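You operate a simulated robot arm through the tools that you are given. There is no shell and no other tool.

You are at the controls of a simulated robot arm. One attempt, no reset.

## Task
Set the controls near the top of the work table. At the end: the line knob is turned to 2; the left tin lid is set to open; the right tin lid is set to open; the logger switch is switched on; whatever was shut is shut again. Leave all else as you found it, and nothing knocked over.

Only the result counts: the job must be done as asked and must still hold three seconds after the hand-in. Knocking over, shifting, dropping, spilling or breaking anything else fails it. A push-on lid holds only when it is set on centred and level and pressed home; a screw cap is set on level and turned clockwise until tight.

## Robot
A 7-joint arm with a two-finger parallel gripper, fixed in place. Base frame: the origin is on the floor under the middle of its stand, x ahead of it, y to its left, z up. Units: m, degrees, N and s.
With the tool pointing down near the work surface it reaches from about 0.1 to 0.64 m from the base axis. Its first joint turns from -66.0 to 66.0 degrees. Payload 1.57 kg.
The TCP is the grasp point between the finger pads, 0.03 m short of the fingertips. In the tool frame z runs along the fingers and y along their closing line. Largest opening 0.08 m; finger width 0.017, thickness 0.012; the body of the gripper, 0.04 by 0.082 m, starts 0.08 m behind the TCP.
Orientation is told as [roll, pitch, yaw] about the base's x, y, z axes, in that order, counted from this pose: with the fingers straight down and closing along the base's y, the tool's x points along the base's -x, its y along +y and its z along -z.

## Interface
- The arm moves only by the tool move_arm. Its argument "deltas" is a list of rows, each a list of 7 numbers: the shift along the base's x, y, z in m, then the turn, a rotation vector about the base's x, y, z in degrees, then the opening, from 0 (shut) to 1 (fully open). In form: [[x, y, z, ax, ay, az, gripper], ...]. A call has 1 to 20 rows; each row shifts and turns the commanded pose from where the row before left it. Rows are played at 5 a second. More than 0.05 m and 8.6 degrees between two rows, or a gripper value outside its range, and nothing of the call is played. A pose out of reach is approached as far as the arm can. The call stops where the force on the tool passes 40 N (or 10 N more than at its start, if that is more) or the arm is blocked; 0.2 s more then pass. The fingers move at their own pace (about 0.072 m/s each) and stop on an object; they squeeze with about 36 N. The grip force told is the motor's: it shows also when the fingers shut on nothing. Time passes only in rows, and 0.2 s behind the last, so rows that do not move let the fingers close. The reply holds the time, the measured pose of the TCP, the force on the tool along the base axes, the opening and the grip force, in the units named above and with some noise, with the torque about the TCP (base axes, N m) and any sound that the robot's microphone picked up, and new pictures: "views" is both (left out), scene, wrist or none.
- Cameras (640 x 400 px; columns grow to the right, rows downward): "scene" is fixed at [0.0756, 0.4524, 1.4146]; the picture's right is [-0.52, -0.86, 0.00], its down [-0.62, 0.37, -0.69] and it looks along [0.59, -0.36, -0.72] (base axes); focal length 319 px, centre (320, 200). "wrist" rides on the gripper at [0.072, -0.007, -0.122] in the tool frame; the picture's right is [0.09, 1.00, 0.00], its down [-0.84, 0.08, -0.54] and it looks along [-0.54, 0.05, 0.84] (tool axes); focal length 238 px, centre (320, 200). There is no depth. A picture from a camera that has moved, and an enlarged one, comes with that camera's place and axes in the base frame and with its lens. The place of the scene camera against the robot may be out by one fixed shift of up to 0.018 m in any direction.
- zoom(camera, box): a new picture of the part [left, top, right, bottom] of that camera's present view, enlarged. It takes no simulated time.
- job_done(): hands the job in; it is judged then, once.

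Nothing tells you positions but the pictures and the camera data. Unless the task says otherwise, let go and move clear before handing in.

The tools are called after ">>>" as name(argument=value, ...) on one line, values as JSON. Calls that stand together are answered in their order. move_arm: Moves the arm, as the interface text tells. Its arguments: {"type":"object","properties":{"deltas":{"type":"array","items":{"type":"array","items":{"type":"number"}}},"views":{"type":"string","enum":["both","scene","wrist","none"]}},"required":["deltas"]} The other tools are called the same way: zoom (camera, box) takes an enlarged picture of a part of a camera's view; job_done () hands the job in.

At the start:

```text
t: 0.0
position: [0.2803, 0.27, 1.1867]
ee_rot: [0.0, 0.1, 0.1]
force: [0.5, 0.2, 0.4]
wrist_torque: [0.0, 0.01, 0.03]
gripper_width: 0.08
grip_force: 0.1
```

scene: 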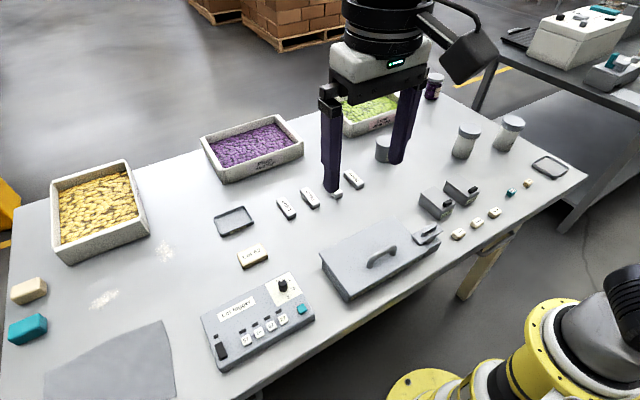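
wrist: 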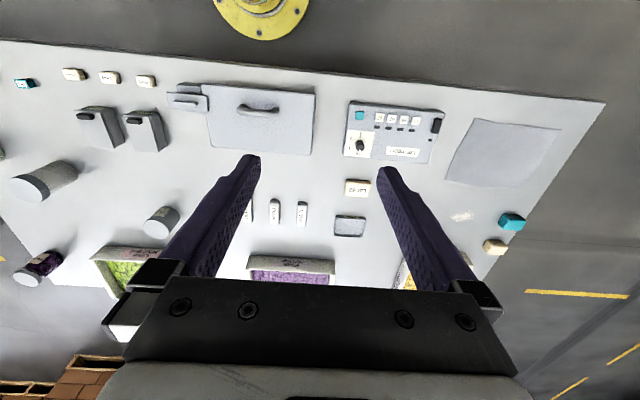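

I see a table with a control panel (knob, buttons, switches), a box with a lid and handle, small labelled pieces and two grey lever-like units. I'll zoom in on these before moving anything.

>>> zoom(camera="scene", box=[190, 260, 330, 380])

>>> zoom(camera="scene", box=[310, 160, 450, 300])

>>> zoom(camera="scene", box=[400, 150, 580, 260])

>>> zoom(camera="scene", box=[200, 170, 380, 290])

>>> zoom(camera="wrist", box=[320, 80, 480, 180])

>>> zoom(camera="wrist", box=[60, 60, 330, 230])

```text
3.33 times, centred on (260, 320) of scene
camera zoom: at [0.0756, 0.4524, 1.4146], right [-0.52, -0.86, 0.0], down [-0.62, 0.37, -0.69], along [0.59, -0.36, -0.72], focal length 1062 px, centre (520, -200)
```

zoom: 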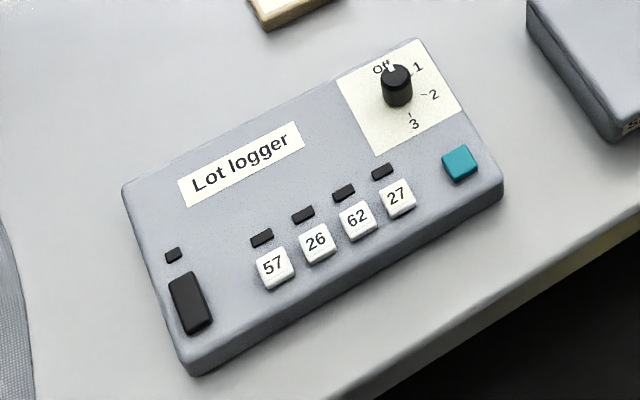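

```text
2.86 times, centred on (380, 230) of scene
camera zoom: at [0.0756, 0.4524, 1.4146], right [-0.52, -0.86, 0.0], down [-0.62, 0.37, -0.69], along [0.59, -0.36, -0.72], focal length 910 px, centre (149, 114)
```

zoom: 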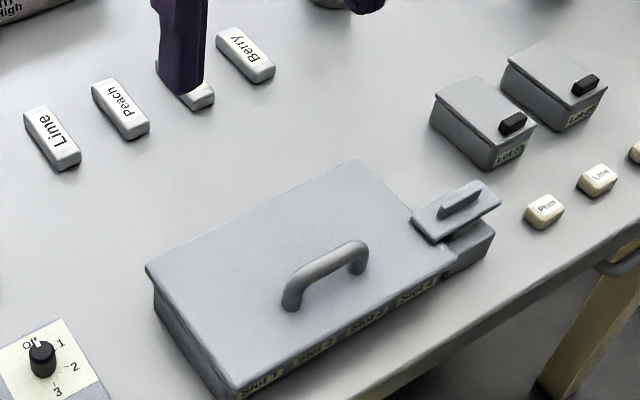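

```text
3.56 times, centred on (490, 205) of scene
camera zoom: at [0.0756, 0.4524, 1.4146], right [-0.52, -0.86, 0.0], down [-0.62, 0.37, -0.69], along [0.59, -0.36, -0.72], focal length 1133 px, centre (-284, 182)
```

zoom: 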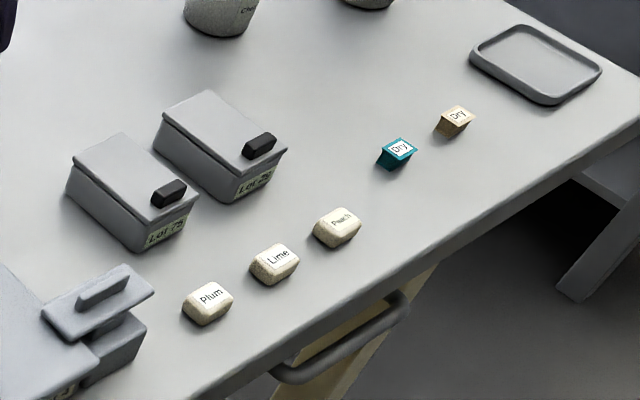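

```text
3.33 times, centred on (290, 230) of scene
camera zoom: at [0.0756, 0.4524, 1.4146], right [-0.52, -0.86, 0.0], down [-0.62, 0.37, -0.69], along [0.59, -0.36, -0.72], focal length 1062 px, centre (420, 100)
```

zoom: 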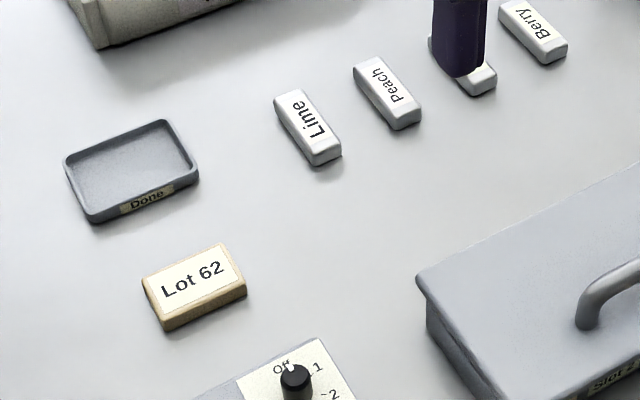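

```text
4.00 times, centred on (400, 130) of wrist
camera zoom: at [0.2092, 0.2637, 1.3089], right [-0.09, 1.0, 0.0], down [0.84, 0.08, 0.54], along [0.54, 0.05, -0.84], focal length 953 px, centre (0, 480)
```

zoom: 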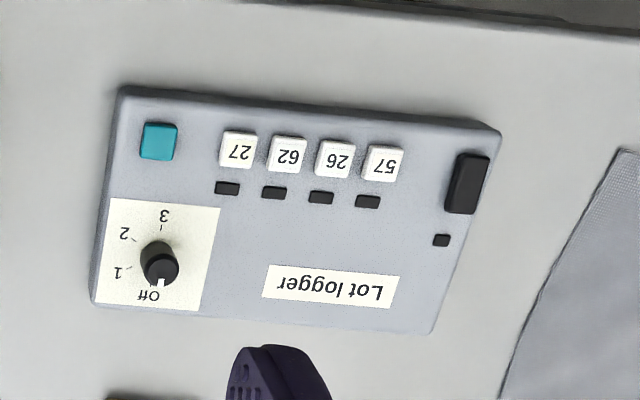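

```text
2.35 times, centred on (195, 145) of wrist
camera zoom: at [0.2092, 0.2637, 1.3089], right [-0.09, 1.0, 0.0], down [0.84, 0.08, 0.54], along [0.54, 0.05, -0.84], focal length 561 px, centre (614, 329)
```

zoom: 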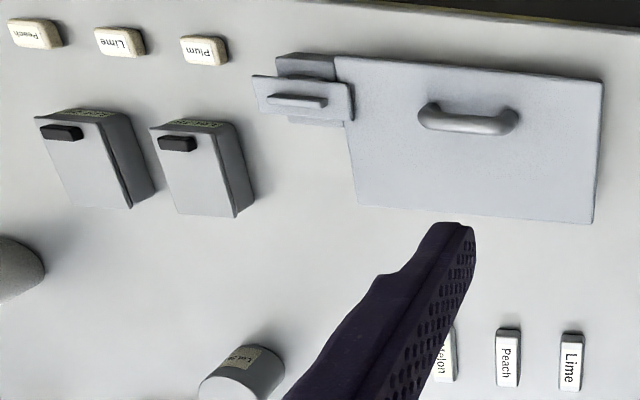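

The panel with the knob sits at about (0.37, 0.36, 0.86). The two tins, with black tabs near their front edges, are at about (0.355, -0.07) and (0.355, -0.157). I'll lower the arm over the panel for a closer look.

>>> move_arm(deltas=[[0.0, 0.02, -0.03, 0, 0, 0, 1], [0.0, 0.02, -0.035, 0, 0, 0, 1], [0.0, 0.02, -0.035, 0, 0, 0, 1], [0, 0, -0.03, 0, 0, 0, 1]])

```text
t: 1.0
position: [0.2796, 0.3302, 1.0565]
ee_rot: [0.1, 0.0, -0.1]
force: [-0.3, 0.0, -0.1]
wrist_torque: [0.0, -0.03, -0.03]
gripper_width: 0.0797
grip_force: 0.0
camera wrist: at [0.209, 0.3239, 1.1786], right [-0.09, 1.0, 0.0], down [0.84, 0.08, 0.54], along [0.54, 0.05, -0.84], focal length 238 px, centre (320, 200)
```

scene: 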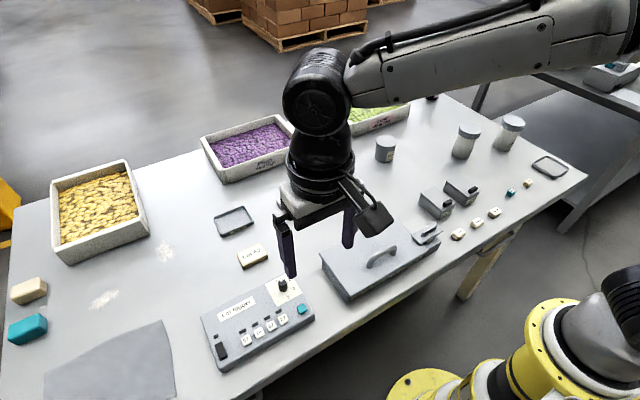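
wrist: 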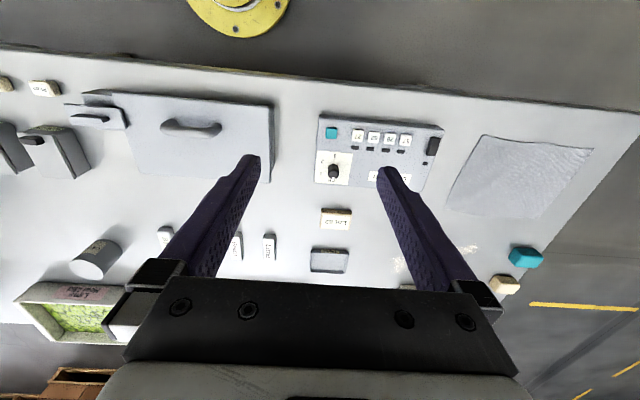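

The panel is now ahead and below the arm. I'll zoom in to measure the knob and its dial angles.

>>> zoom(camera="wrist", box=[300, 100, 460, 200])

>>> zoom(camera="scene", box=[260, 260, 320, 300])

```text
4.00 times, centred on (380, 150) of wrist
camera zoom: at [0.209, 0.3239, 1.1786], right [-0.09, 1.0, 0.0], down [0.84, 0.08, 0.54], along [0.54, 0.05, -0.84], focal length 953 px, centre (80, 400)
```

zoom: 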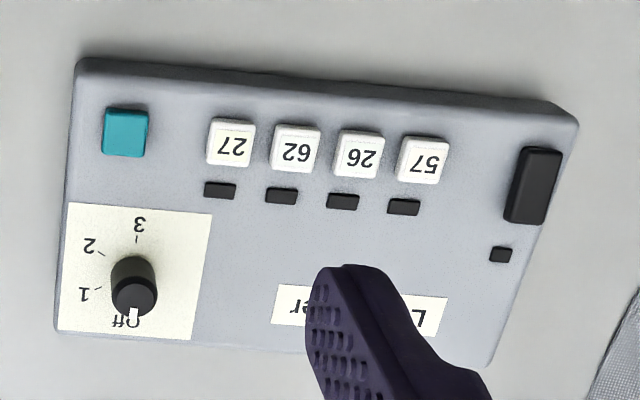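

```text
10.00 times, centred on (290, 280) of scene
camera zoom: at [0.0756, 0.4524, 1.4146], right [-0.52, -0.86, 0.0], down [-0.62, 0.37, -0.69], along [0.59, -0.36, -0.72], focal length 3186 px, centre (620, -600)
```

zoom: 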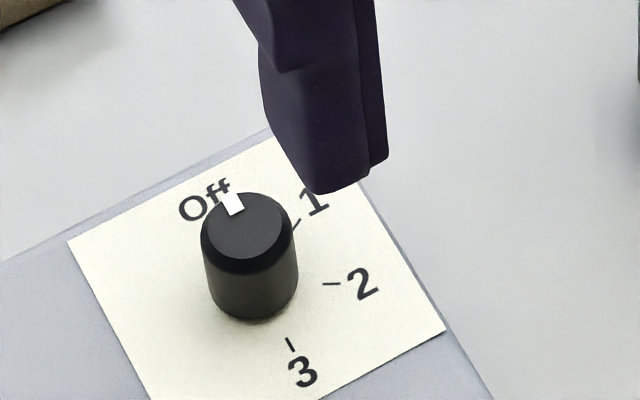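

The knob is a round black cylinder pointing at Off, roughly +x, and the marks 1, 2 and 3 run clockwise about 60° apart. I'll move above the knob to measure it better.

>>> move_arm(deltas=[[0.025, 0.01, -0.025, 0, 0, 0, 1], [0.025, 0.01, -0.025, 0, 0, 0, 1], [0.025, 0.01, -0.025, 0, 0, 0, 1], [0.025, 0.0, -0.025, 0, 0, 0, 1], [0, 0, 0, 0, 0, 0, 1]])

>>> zoom(camera="wrist", box=[240, 40, 480, 190])

>>> zoom(camera="scene", box=[190, 240, 340, 370])

```text
t: 2.2
position: [0.3806, 0.359, 0.9568]
ee_rot: [-0.1, 0.0, 0.0]
force: [1.0, -0.4, 0.6]
wrist_torque: [-0.02, 0.03, 0.03]
gripper_width: 0.0798
grip_force: 0.0
camera wrist: at [0.3088, 0.3532, 1.0781], right [-0.09, 1.0, 0.0], down [0.84, 0.08, 0.54], along [0.54, 0.05, -0.84], focal length 238 px, centre (320, 200)
```

scene: 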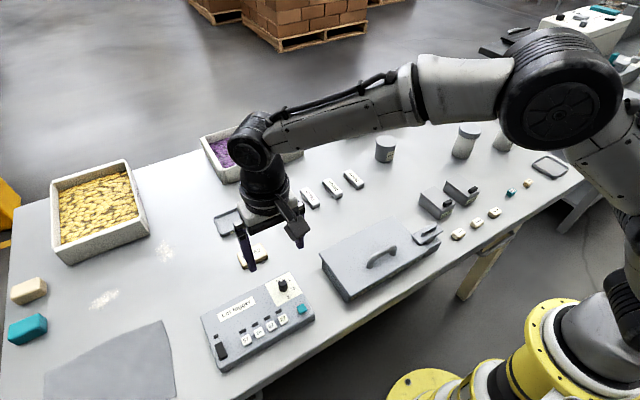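
wrist: 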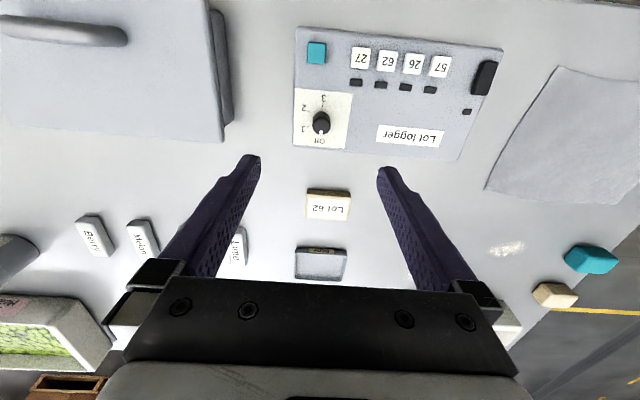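

```text
2.67 times, centred on (360, 115) of wrist
camera zoom: at [0.3088, 0.3532, 1.0781], right [-0.09, 1.0, 0.0], down [0.84, 0.08, 0.54], along [0.54, 0.05, -0.84], focal length 636 px, centre (213, 427)
```

zoom: 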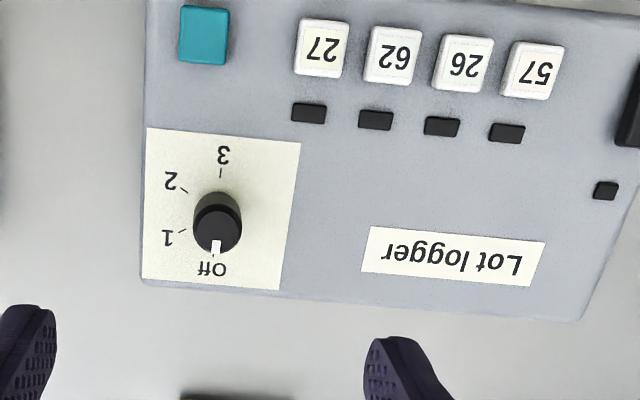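

```text
3.08 times, centred on (265, 305) of scene
camera zoom: at [0.0756, 0.4524, 1.4146], right [-0.52, -0.86, 0.0], down [-0.62, 0.37, -0.69], along [0.59, -0.36, -0.72], focal length 980 px, centre (489, -123)
```

zoom: 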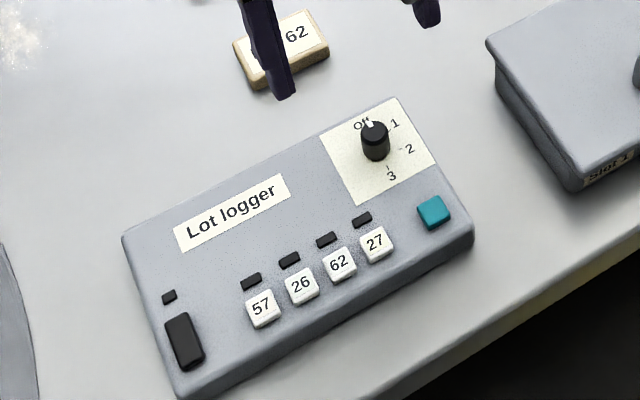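

The knob is at about (0.373, 0.360), its top near z=0.844 and the panel face near z=0.827. I'll zoom in on the rocker switch.

>>> zoom(camera="scene", box=[200, 325, 250, 375])

>>> zoom(camera="wrist", box=[445, 45, 525, 125])

>>> zoom(camera="wrist", box=[285, 80, 365, 150])

```text
8.00 times, centred on (225, 350) of scene
camera zoom: at [0.0756, 0.4524, 1.4146], right [-0.52, -0.86, 0.0], down [-0.62, 0.37, -0.69], along [0.59, -0.36, -0.72], focal length 2549 px, centre (1080, -1000)
```

zoom: 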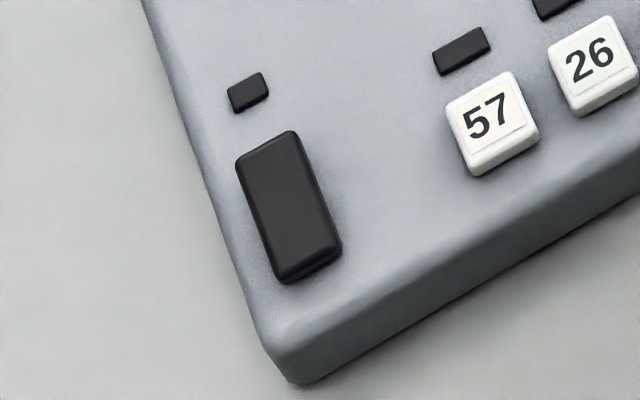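

```text
5.00 times, centred on (485, 85) of wrist
camera zoom: at [0.3088, 0.3532, 1.0781], right [-0.09, 1.0, 0.0], down [0.84, 0.08, 0.54], along [0.54, 0.05, -0.84], focal length 1192 px, centre (-505, 775)
```

zoom: 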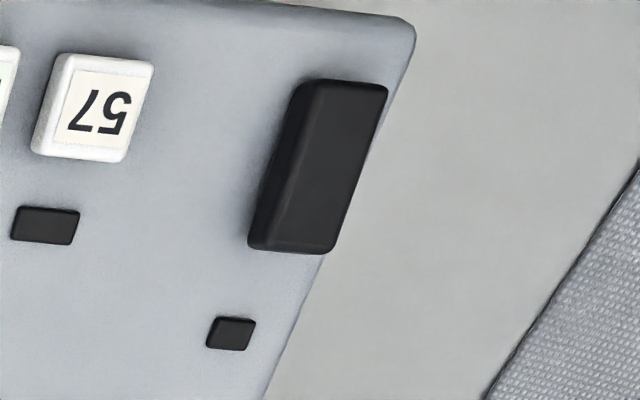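

```text
5.71 times, centred on (325, 115) of wrist
camera zoom: at [0.3088, 0.3532, 1.0781], right [-0.09, 1.0, 0.0], down [0.84, 0.08, 0.54], along [0.54, 0.05, -0.84], focal length 1362 px, centre (291, 686)
```

zoom: 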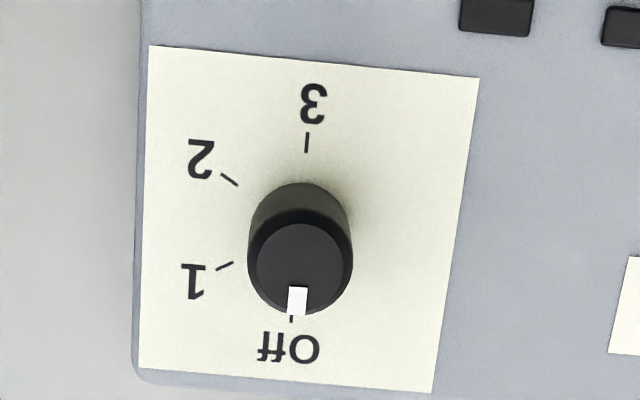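

The ticks work out to Off=0°, 1=-60°, 2=-120°, 3=-180° about the knob axis at (0.373, 0.360). I'll pre-rotate the gripper by +60° over the knob, so the turn ends at -60°.

>>> move_arm(deltas=[[-0.0075, 0, 0, 0, 0, 8.5, 1], [0, 0, 0, 0, 0, 8.5, 0.8], [0, 0, 0, 0, 0, 8.5, 0.6], [0, 0, 0, 0, 0, 8.5, 0.6], [0, 0, 0, 0, 0, 8.5, 0.6], [0, 0, 0, 0, 0, 8.5, 0.6], [0, 0, 0, 0, 0, 8.5, 0.6], [0, 0, -0.03, 0, 0, 0, 0.6], [0, 0, 0, 0, 0, 0, 0.6]])

>>> zoom(camera="wrist", box=[220, 60, 420, 200])

>>> zoom(camera="scene", box=[200, 210, 340, 320])

```text
t: 4.2
position: [0.3743, 0.3613, 0.9252]
ee_rot: [-0.1, 0.0, 59.6]
force: [0.8, 0.3, 0.2]
wrist_torque: [-0.04, 0.03, -0.03]
gripper_width: 0.0479
grip_force: 0.1
camera wrist: at [0.3433, 0.2954, 1.0481], right [-0.91, 0.43, 0.0], down [0.36, 0.76, 0.54], along [0.23, 0.49, -0.84], focal length 238 px, centre (320, 200)
```

scene: 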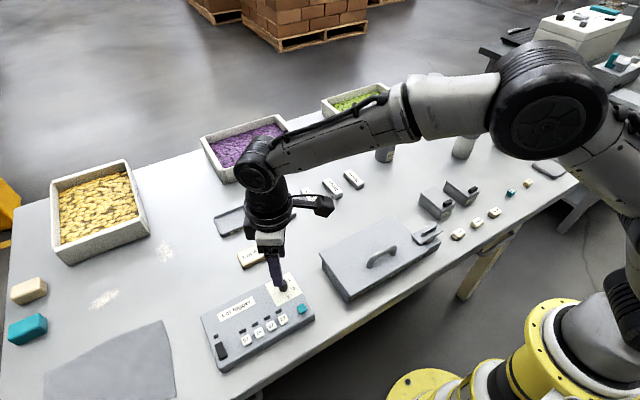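
wrist: 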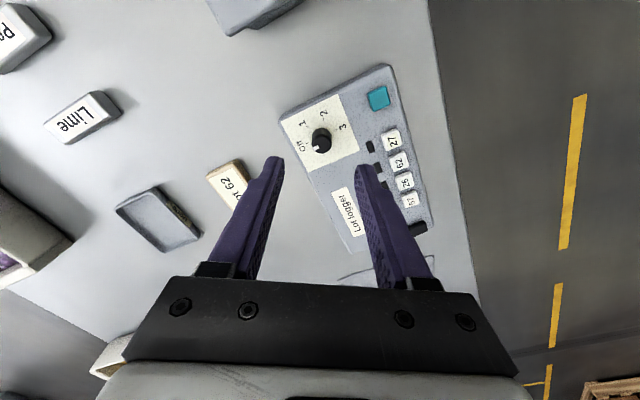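

```text
2.86 times, centred on (320, 130) of wrist
camera zoom: at [0.3433, 0.2954, 1.0481], right [-0.91, 0.43, 0.0], down [0.36, 0.76, 0.54], along [0.23, 0.49, -0.84], focal length 681 px, centre (320, 400)
```

zoom: 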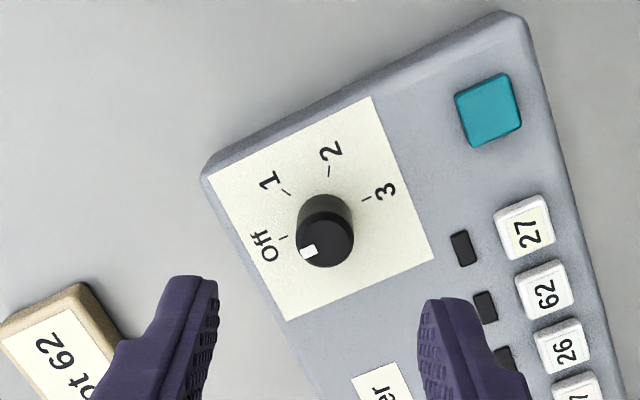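

```text
3.64 times, centred on (270, 265) of scene
camera zoom: at [0.0756, 0.4524, 1.4146], right [-0.52, -0.86, 0.0], down [-0.62, 0.37, -0.69], along [0.59, -0.36, -0.72], focal length 1159 px, centre (502, -36)
```

zoom: 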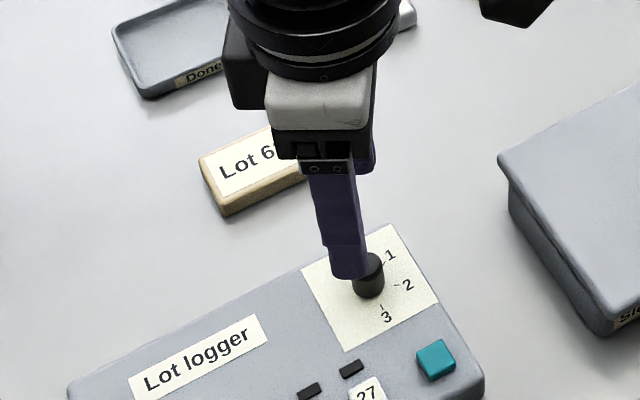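

The gripper is rotated and centred over the knob, whose top is about z=0.846. I'll descend around it with the fingers partly open.

>>> move_arm(deltas=[[0, 0.0005, -0.02, 0, 0, 0, 0.5], [0, 0, -0.02, 0, 0, 0, 0.5], [0, 0, -0.015, 0, 0, 0, 0.5], [0, 0, -0.008, 0, 0, 0, 0.5], [0, 0, 0, 0, 0, 0, 0.5]])

>>> zoom(camera="wrist", box=[220, 60, 420, 200])

>>> zoom(camera="scene", box=[240, 250, 340, 330])

```text
t: 5.4
position: [0.3732, 0.3602, 0.8638]
ee_rot: [0.0, 0.0, 59.5]
force: [-0.1, -0.2, 0.3]
wrist_torque: [0.02, -0.01, -0.02]
gripper_width: 0.0399
grip_force: 0.0
camera wrist: at [0.3425, 0.296, 0.9858], right [-0.9, 0.43, 0.0], down [0.36, 0.76, 0.54], along [0.23, 0.49, -0.84], focal length 238 px, centre (320, 200)
```

scene: 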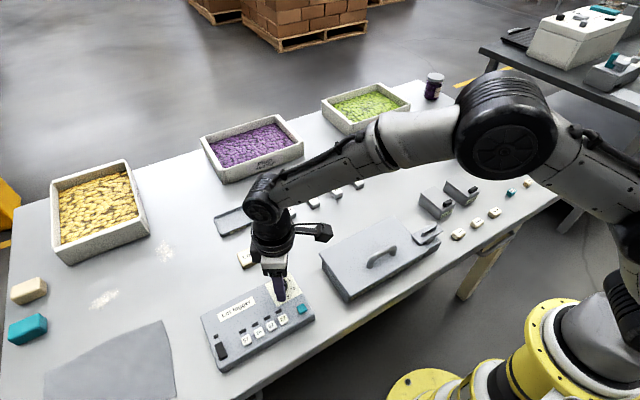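
wrist: 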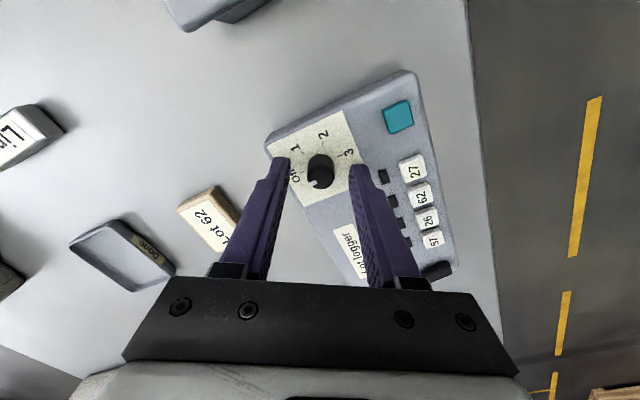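

```text
2.86 times, centred on (320, 130) of wrist
camera zoom: at [0.3425, 0.296, 0.9858], right [-0.9, 0.43, 0.0], down [0.36, 0.76, 0.54], along [0.23, 0.49, -0.84], focal length 681 px, centre (320, 400)
```

zoom: 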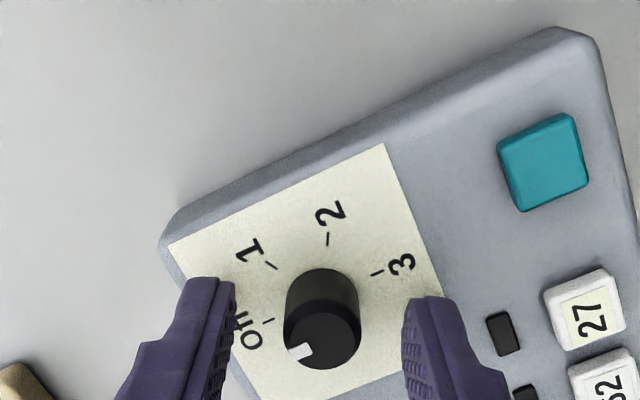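

```text
5.00 times, centred on (290, 290) of scene
camera zoom: at [0.0756, 0.4524, 1.4146], right [-0.52, -0.86, 0.0], down [-0.62, 0.37, -0.69], along [0.59, -0.36, -0.72], focal length 1593 px, centre (470, -250)
```

zoom: 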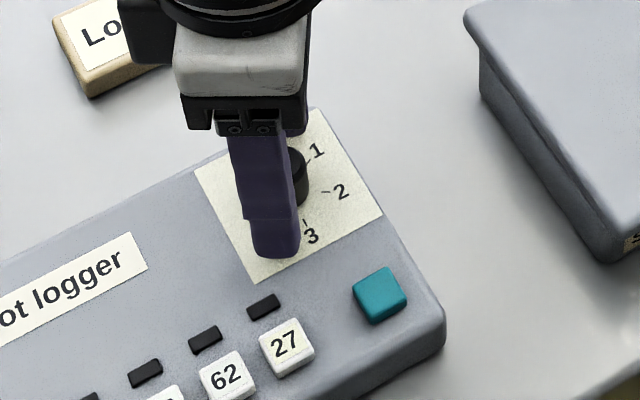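

The knob is centred between the fingers, with the tips just above the panel. I'll close on it.

>>> move_arm(deltas=[[0, 0, 0, 0, 0, 0, 0.3], [0, 0, 0, 0, 0, 0, 0.2], [0, 0, 0, 0, 0, 0, 0.1], [0, 0, 0, 0, 0, 0, 0.0]])

>>> zoom(camera="wrist", box=[220, 60, 420, 200])

```text
t: 6.4
position: [0.3724, 0.3609, 0.8637]
ee_rot: [0.1, 0.0, 59.5]
force: [-3.1, 2.5, -0.3]
wrist_torque: [0.05, 0.06, -0.04]
gripper_width: 0.0175
grip_force: 32.4
camera wrist: at [0.3422, 0.2962, 0.9859], right [-0.9, 0.43, 0.0], down [0.36, 0.76, 0.54], along [0.23, 0.49, -0.84], focal length 238 px, centre (320, 200)
```

scene: 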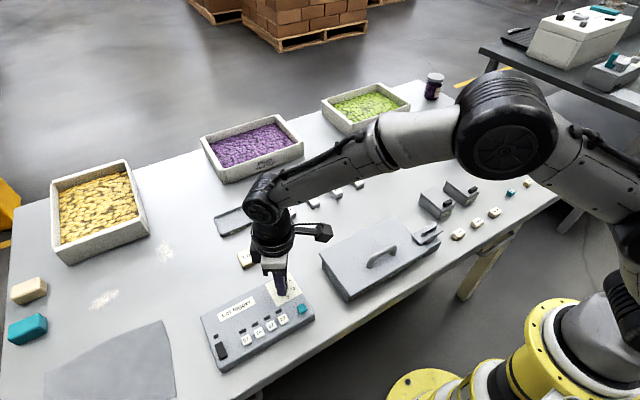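
wrist: 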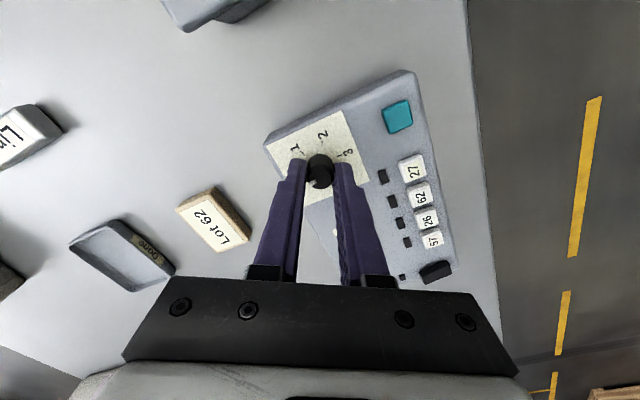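

```text
2.86 times, centred on (320, 130) of wrist
camera zoom: at [0.3422, 0.2962, 0.9859], right [-0.9, 0.43, 0.0], down [0.36, 0.76, 0.54], along [0.23, 0.49, -0.84], focal length 681 px, centre (320, 400)
```

zoom: 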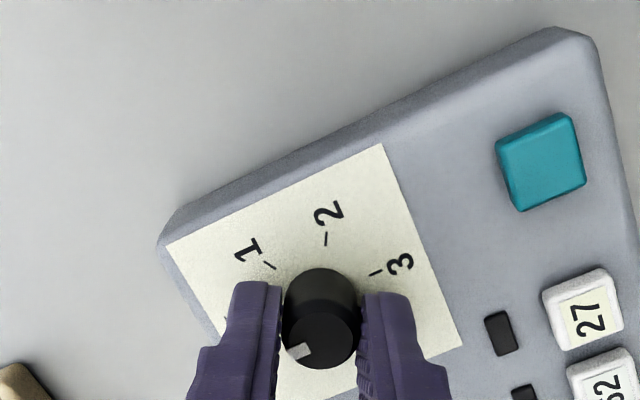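

The grip is on the 17.5 mm knob with little side force. I'll start turning clockwise, which is negative about z.

>>> move_arm(deltas=[[-0.0004, 0.0003, 0, 0, 0, -6, 0], [0, 0, 0, 0, 0, -8, 0], [0, 0, 0, 0, 0, -8, 0], [0, 0, 0, 0, 0, -8, 0]])

>>> zoom(camera="wrist", box=[220, 60, 420, 200])

```text
t: 7.4
position: [0.3716, 0.3607, 0.8638]
ee_rot: [-0.1, -0.1, 29.2]
force: [-0.8, -1.5, 3.4]
wrist_torque: [-0.42, 0.73, 0.0]
gripper_width: 0.0177
grip_force: 32.2
camera wrist: at [0.3139, 0.3201, 0.9859], right [-0.57, 0.82, 0.0], down [0.69, 0.48, 0.54], along [0.45, 0.31, -0.84], focal length 238 px, centre (320, 200)
```

scene: 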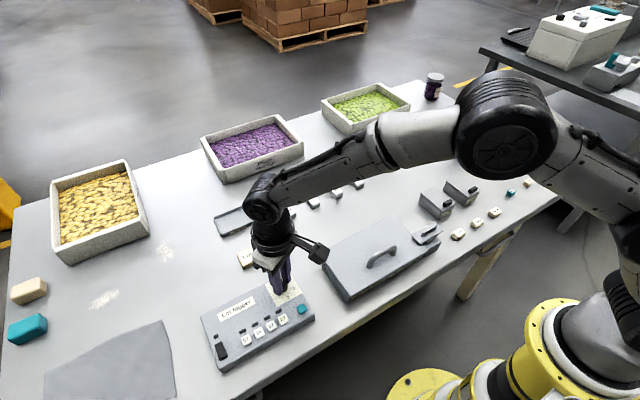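
wrist: 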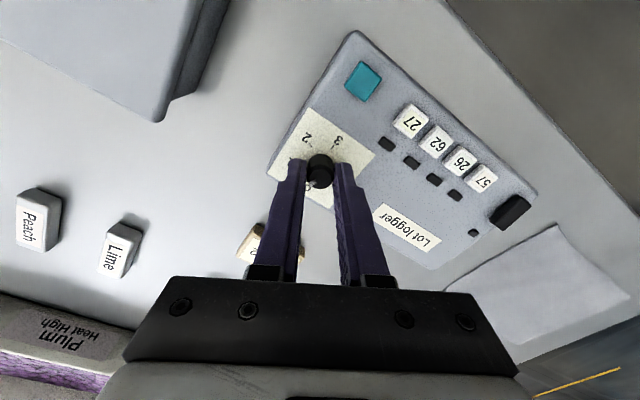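

```text
2.86 times, centred on (320, 130) of wrist
camera zoom: at [0.3139, 0.3201, 0.9859], right [-0.57, 0.82, 0.0], down [0.69, 0.48, 0.54], along [0.45, 0.31, -0.84], focal length 681 px, centre (320, 400)
```

zoom: 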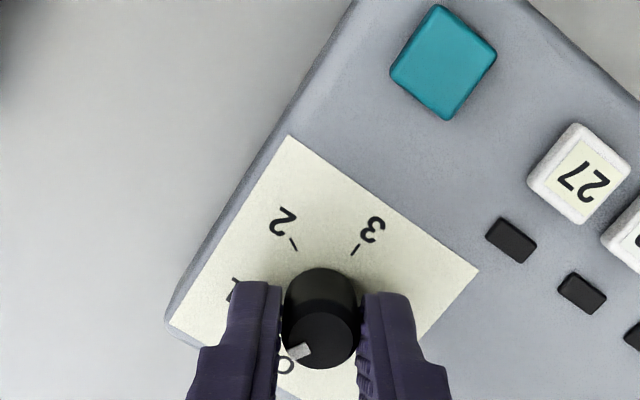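

The pointer turns with the gripper, -30° so far. I'll carry on to a total of -120°.

>>> move_arm(deltas=[[0, 0, 0, 0, 0, -8.2, 0], [0, 0, 0, 0, 0, -8.2, 0], [0, 0, 0, 0, 0, -8.2, 0], [0, 0, 0, 0, 0, -8.2, 0], [0, 0, 0, 0, 0, -8.2, 0], [0, 0, 0, 0, 0, -8.2, 0], [0, 0, 0, 0, 0, -8.2, 0], [0, 0, 0, 0, 0, -8.2, 0], [0, 0, 0, 0, 0, -8.2, 0], [0, 0, 0, 0, 0, -8.2, 0], [0, 0, 0, 0, 0, -8.0, 0], [0, 0, 0, 0, 0, 0, 0]])

>>> zoom(camera="wrist", box=[220, 60, 420, 200])

>>> zoom(camera="scene", box=[240, 250, 340, 330])

```text
t: 10.0
position: [0.373, 0.3597, 0.8639]
ee_rot: [-0.2, -0.1, -60.6]
force: [-0.9, -25.5, 9.5]
wrist_torque: [-0.14, -0.03, -0.02]
gripper_width: 0.0175
grip_force: 32.7
camera wrist: at [0.3321, 0.4195, 0.9857], right [0.82, 0.57, 0.0], down [0.48, -0.69, 0.54], along [0.31, -0.45, -0.84], focal length 238 px, centre (320, 200)
```

scene: 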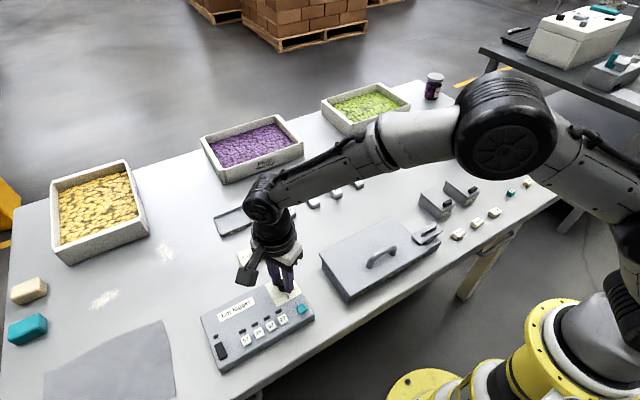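
wrist: 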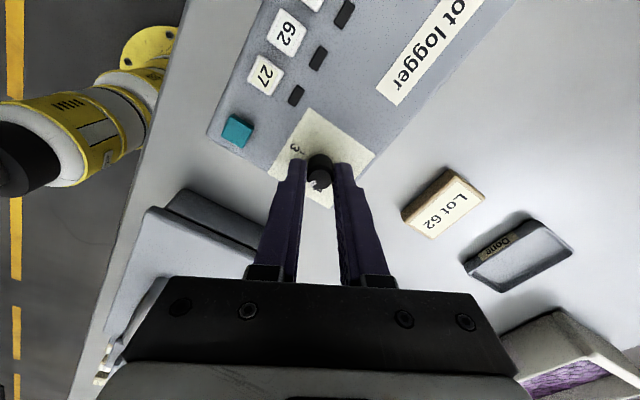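

```text
2.86 times, centred on (320, 130) of wrist
camera zoom: at [0.3321, 0.4195, 0.9857], right [0.82, 0.57, 0.0], down [0.48, -0.69, 0.54], along [0.31, -0.45, -0.84], focal length 681 px, centre (320, 400)
```

zoom: 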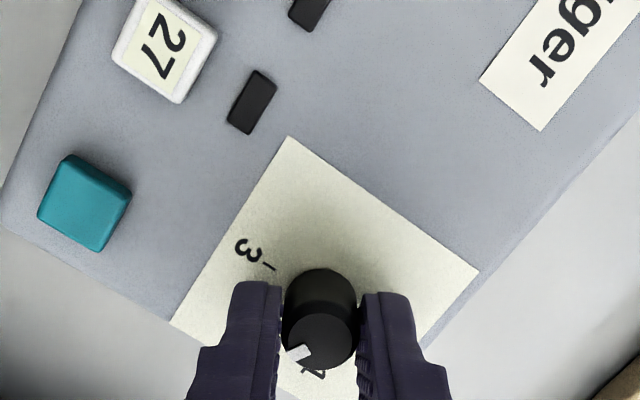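

```text
5.00 times, centred on (290, 290) of scene
camera zoom: at [0.0755, 0.4516, 1.4148], right [-0.52, -0.86, 0.0], down [-0.62, 0.37, -0.69], along [0.59, -0.36, -0.72], focal length 1593 px, centre (470, -250)
```

zoom: 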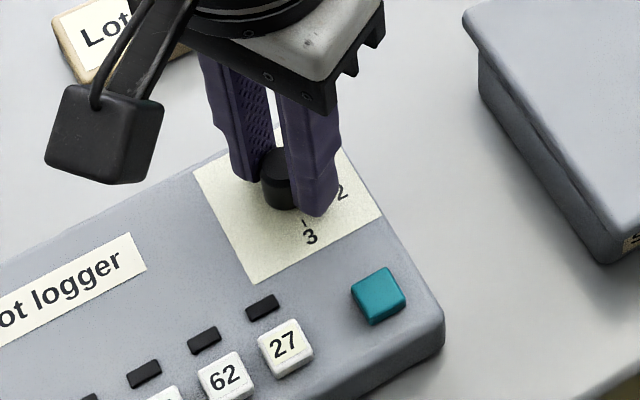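

The knob has turned -120° and the pointer is still fixed relative to the gripper. There's a small side load, which I'll relieve before opening and lifting clear.

>>> move_arm(deltas=[[0.0003, -0.001, 0, 0, 0, 0, 0], [0, 0, 0, 0, 0, 0, 0]], views="none")

```text
t: 10.6
position: [0.3727, 0.3594, 0.8648]
ee_rot: [-0.1, -0.1, -60.3]
force: [-0.1, -18.8, 4.6]
wrist_torque: [-0.93, -0.44, -0.01]
gripper_width: 0.0176
grip_force: 32.2
```

>>> move_arm(deltas=[[0, -0.001, 0, 0, 0, 0, 0], [0, 0, 0, 0, 0, 0, 0]], views="none")

```text
t: 11.2
position: [0.3736, 0.3593, 0.8644]
ee_rot: [0.0, 0.2, -60.5]
force: [-4.6, -7.5, 2.2]
wrist_torque: [-0.96, -0.3, 0.0]
gripper_width: 0.0173
grip_force: 32.0
```

The side force is down to about 8 N. Now I'll open and lift.

>>> move_arm(deltas=[[-0.0003, -0.0005, 0, 0, 0, 0, 0.1], [0, 0, 0, 0, 0, 0, 0.3], [0, 0, 0, 0, 0, 0, 0.5], [0, 0, 0, 0, 0, 0, 0.5], [0, 0, 0.02, 0, 0, 0, 0.5], [0, 0, 0.03, 0, 0, 0, 0.5], [0, 0, 0.03, 0, 0, 0, 0.5]])

>>> zoom(camera="wrist", box=[220, 60, 420, 200])

>>> zoom(camera="scene", box=[240, 250, 340, 330])

```text
t: 12.8
position: [0.3714, 0.3581, 0.9435]
ee_rot: [0.0, 0.0, -60.4]
force: [0.8, -0.4, -0.3]
wrist_torque: [0.0, 0.0, 0.0]
gripper_width: 0.0402
grip_force: 0.0
camera wrist: at [0.3317, 0.4172, 1.0659], right [0.82, 0.57, 0.0], down [0.48, -0.69, 0.54], along [0.31, -0.45, -0.84], focal length 238 px, centre (320, 200)
```

scene: 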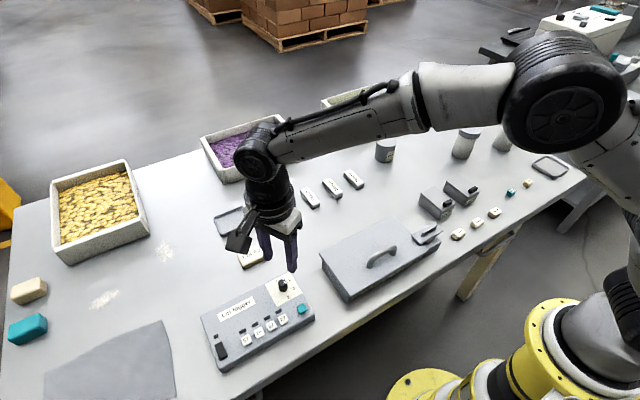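
wrist: 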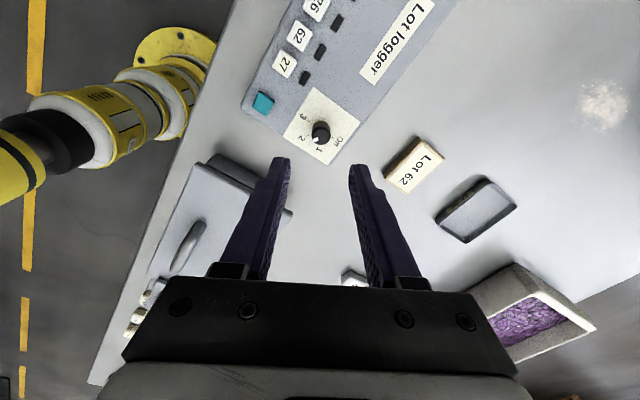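

```text
2.86 times, centred on (320, 130) of wrist
camera zoom: at [0.3317, 0.4172, 1.0659], right [0.82, 0.57, 0.0], down [0.48, -0.69, 0.54], along [0.31, -0.45, -0.84], focal length 681 px, centre (320, 400)
```

zoom: 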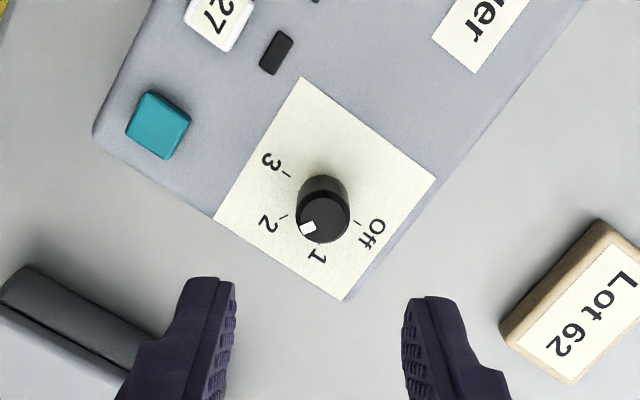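

```text
5.00 times, centred on (290, 290) of scene
camera zoom: at [0.0756, 0.4524, 1.4146], right [-0.52, -0.86, 0.0], down [-0.62, 0.37, -0.69], along [0.59, -0.36, -0.72], focal length 1593 px, centre (470, -250)
```

zoom: 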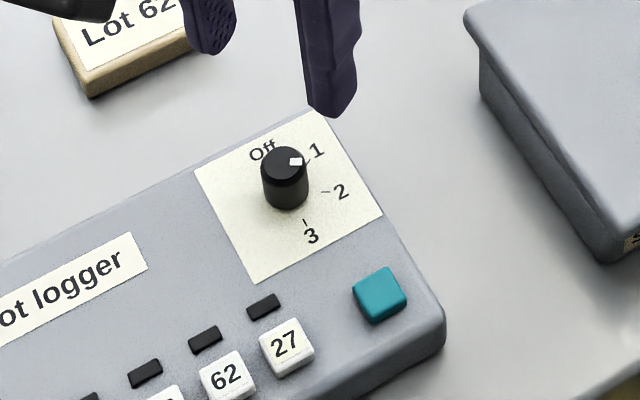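

The knob now points near 2. I'll zoom in further to check the exact angle.

>>> zoom(camera="wrist", box=[285, 90, 365, 160])

>>> zoom(camera="scene", box=[268, 265, 318, 305])

```text
5.71 times, centred on (325, 125) of wrist
camera zoom: at [0.3317, 0.4172, 1.0659], right [0.82, 0.57, 0.0], down [0.48, -0.69, 0.54], along [0.31, -0.45, -0.84], focal length 1362 px, centre (291, 629)
```

zoom: 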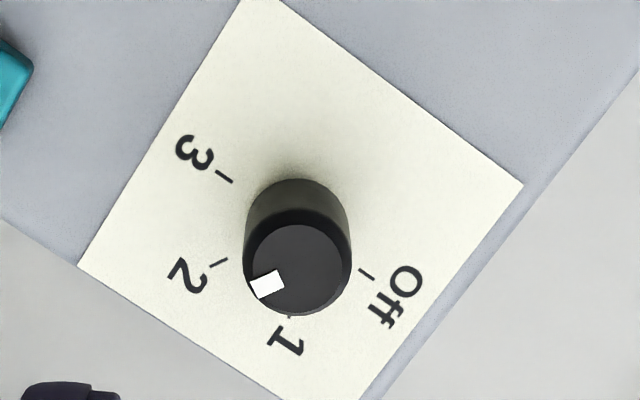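

```text
10.00 times, centred on (293, 285) of scene
camera zoom: at [0.0756, 0.4524, 1.4146], right [-0.52, -0.86, 0.0], down [-0.62, 0.37, -0.69], along [0.59, -0.36, -0.72], focal length 3186 px, centre (590, -650)
```

zoom: 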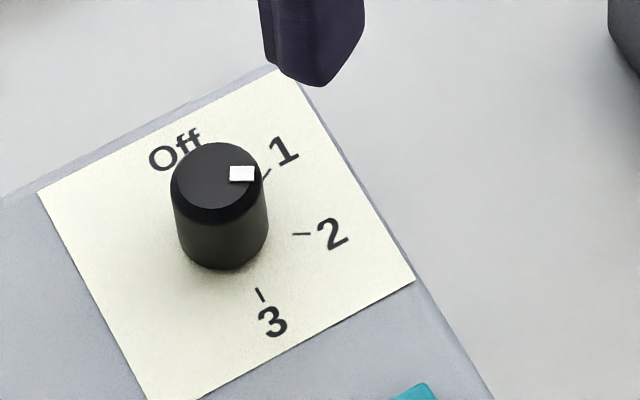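

The pointer lines up with the 2 tick in both views. Next I'll un-rotate the gripper and move over the rocker switch, near (0.319, 0.507), to see which end is raised.

>>> move_arm(deltas=[[-0.004, 0.01, 0.015, 0, 0, 8.5, 0.5], [-0.008, 0.019, 0, 0, 0, 8.5, 0.5], [-0.009, 0.02, 0, 0, 0, 8.5, 0.5], [-0.009, 0.02, 0, 0, 0, 8.5, 0.5], [-0.009, 0.02, 0, 0, 0, 8.5, 0.5], [-0.009, 0.02, 0, 0, 0, 8.5, 0.5], [-0.009, 0.02, 0, 0, 0, 8.5, 0.5], [0, 0, 0, 0, 0, 1.0, 0.5], [0, 0, 0, 0, 0, 0, 0.5]])

>>> zoom(camera="wrist", box=[280, 90, 400, 170])

>>> zoom(camera="scene", box=[200, 325, 250, 375])

```text
t: 14.8
position: [0.316, 0.4877, 0.9596]
ee_rot: [0.1, 0.0, 0.1]
force: [-0.4, 0.3, 0.0]
wrist_torque: [-0.01, 0.01, 0.01]
gripper_width: 0.0399
grip_force: 0.0
camera wrist: at [0.2452, 0.4818, 1.0812], right [-0.09, 1.0, 0.0], down [0.84, 0.08, 0.54], along [0.54, 0.05, -0.84], focal length 238 px, centre (320, 200)
```

scene: 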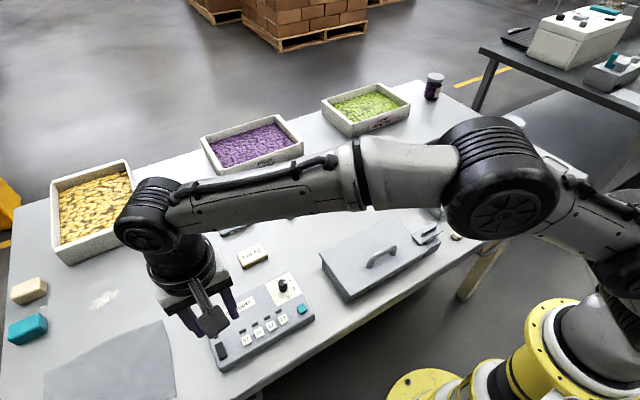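
wrist: 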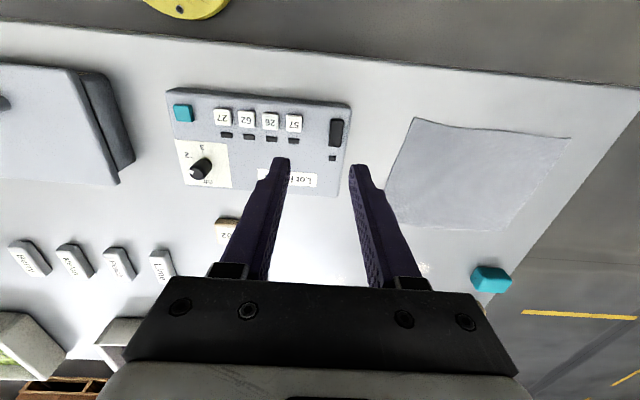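

```text
5.00 times, centred on (340, 130) of wrist
camera zoom: at [0.2452, 0.4818, 1.0812], right [-0.09, 1.0, 0.0], down [0.84, 0.08, 0.54], along [0.54, 0.05, -0.84], focal length 1192 px, centre (220, 550)
```

zoom: 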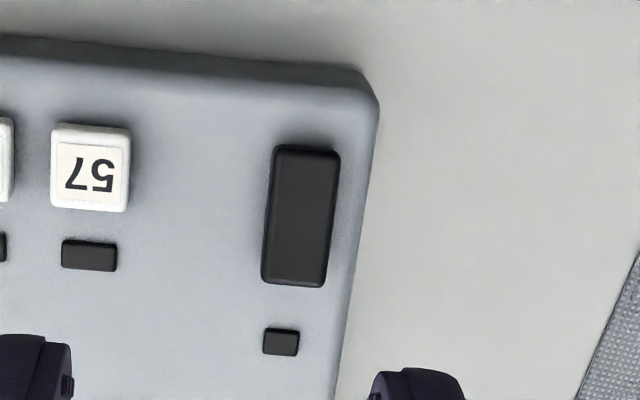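

```text
8.00 times, centred on (225, 350) of scene
camera zoom: at [0.0756, 0.4524, 1.4146], right [-0.52, -0.86, 0.0], down [-0.62, 0.37, -0.69], along [0.59, -0.36, -0.72], focal length 2549 px, centre (1080, -1000)
```

zoom: 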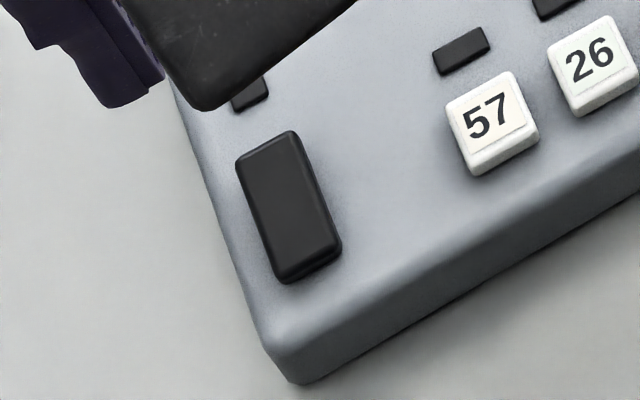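

I need a sharper look at the rocker's tilt, so I'll zoom further from both cameras.

>>> zoom(camera="scene", box=[212, 336, 248, 366])

>>> zoom(camera="wrist", box=[322, 112, 354, 152])

```text
13.33 times, centred on (230, 351) of scene
camera zoom: at [0.0756, 0.4524, 1.4146], right [-0.52, -0.86, 0.0], down [-0.62, 0.37, -0.69], along [0.59, -0.36, -0.72], focal length 4248 px, centre (1520, -1813)
```

zoom: 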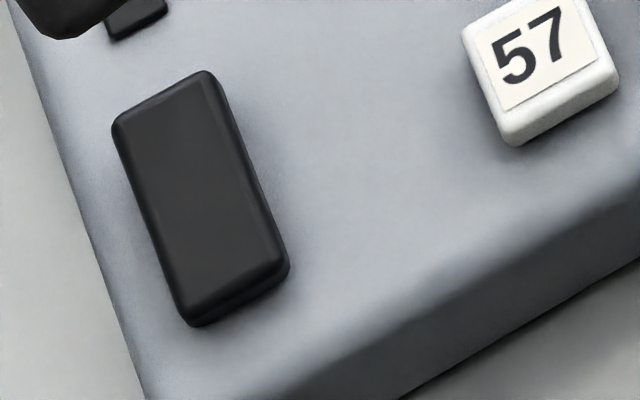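

```text
10.00 times, centred on (338, 132) of wrist
camera zoom: at [0.2452, 0.4818, 1.0812], right [-0.09, 1.0, 0.0], down [0.84, 0.08, 0.54], along [0.54, 0.05, -0.84], focal length 2384 px, centre (140, 880)
```

zoom: 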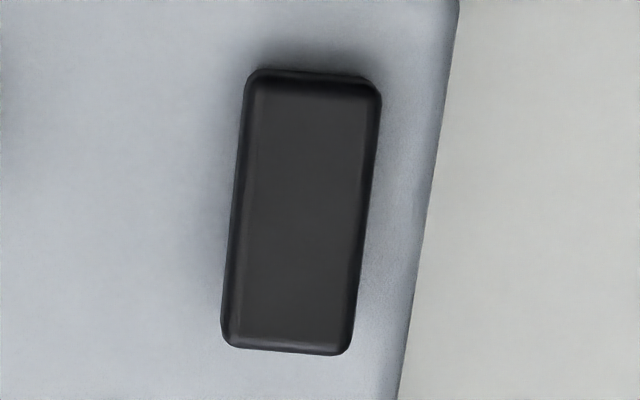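

The rocker's near (-x) end stands higher, so pressing it should flip the switch. I'll close the fingers, move over that end at (0.3125, 0.5055) and come down part way.

>>> move_arm(deltas=[[-0.003, 0.018, 0, 0, 0, 0, 0.2], [0, 0, -0.03, 0, 0, 0, 0], [0, 0, -0.03, 0, 0, 0, 0], [0, 0, -0.018, 0, 0, 0, 0], [0, 0, 0, 0, 0, 0, 0]])

>>> zoom(camera="wrist", box=[280, 120, 380, 200])

>>> zoom(camera="scene", box=[190, 310, 270, 370])

```text
t: 16.0
position: [0.3136, 0.5063, 0.8807]
ee_rot: [0.0, 0.0, 0.0]
force: [0.1, -0.6, 0.5]
wrist_torque: [0.01, 0.01, -0.01]
gripper_width: 0.0001
grip_force: 21.1
camera wrist: at [0.2418, 0.4993, 1.0027], right [-0.09, 1.0, 0.0], down [0.84, 0.08, 0.54], along [0.54, 0.05, -0.84], focal length 238 px, centre (320, 200)
```

scene: 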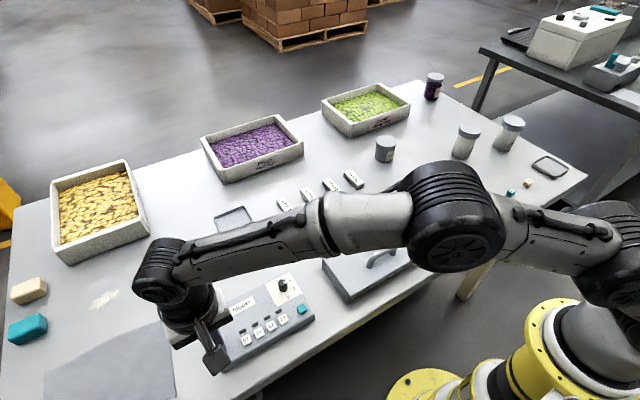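
wrist: 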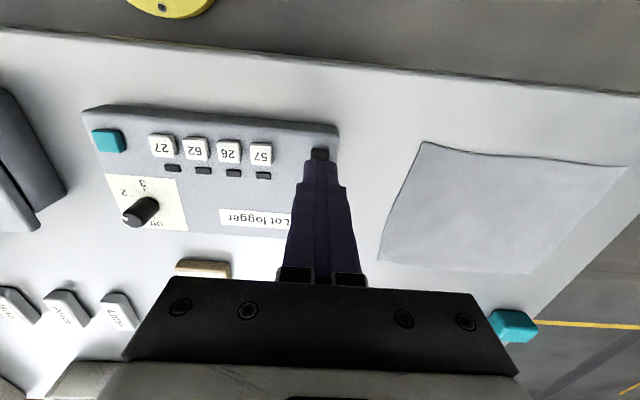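

```text
5.00 times, centred on (330, 160) of wrist
camera zoom: at [0.2418, 0.4993, 1.0027], right [-0.09, 1.0, 0.0], down [0.84, 0.08, 0.54], along [0.54, 0.05, -0.84], focal length 1192 px, centre (270, 400)
```

zoom: 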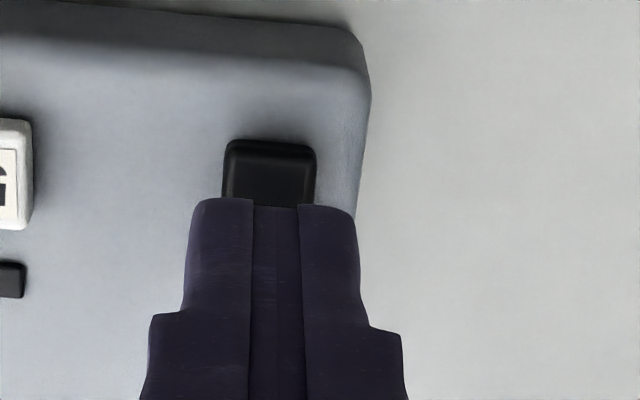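

```text
6.67 times, centred on (230, 340) of scene
camera zoom: at [0.0756, 0.4524, 1.4146], right [-0.52, -0.86, 0.0], down [-0.62, 0.37, -0.69], along [0.59, -0.36, -0.72], focal length 2124 px, centre (920, -733)
```

zoom: 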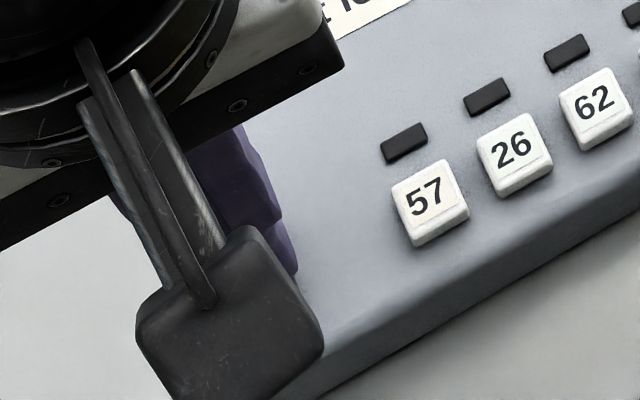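

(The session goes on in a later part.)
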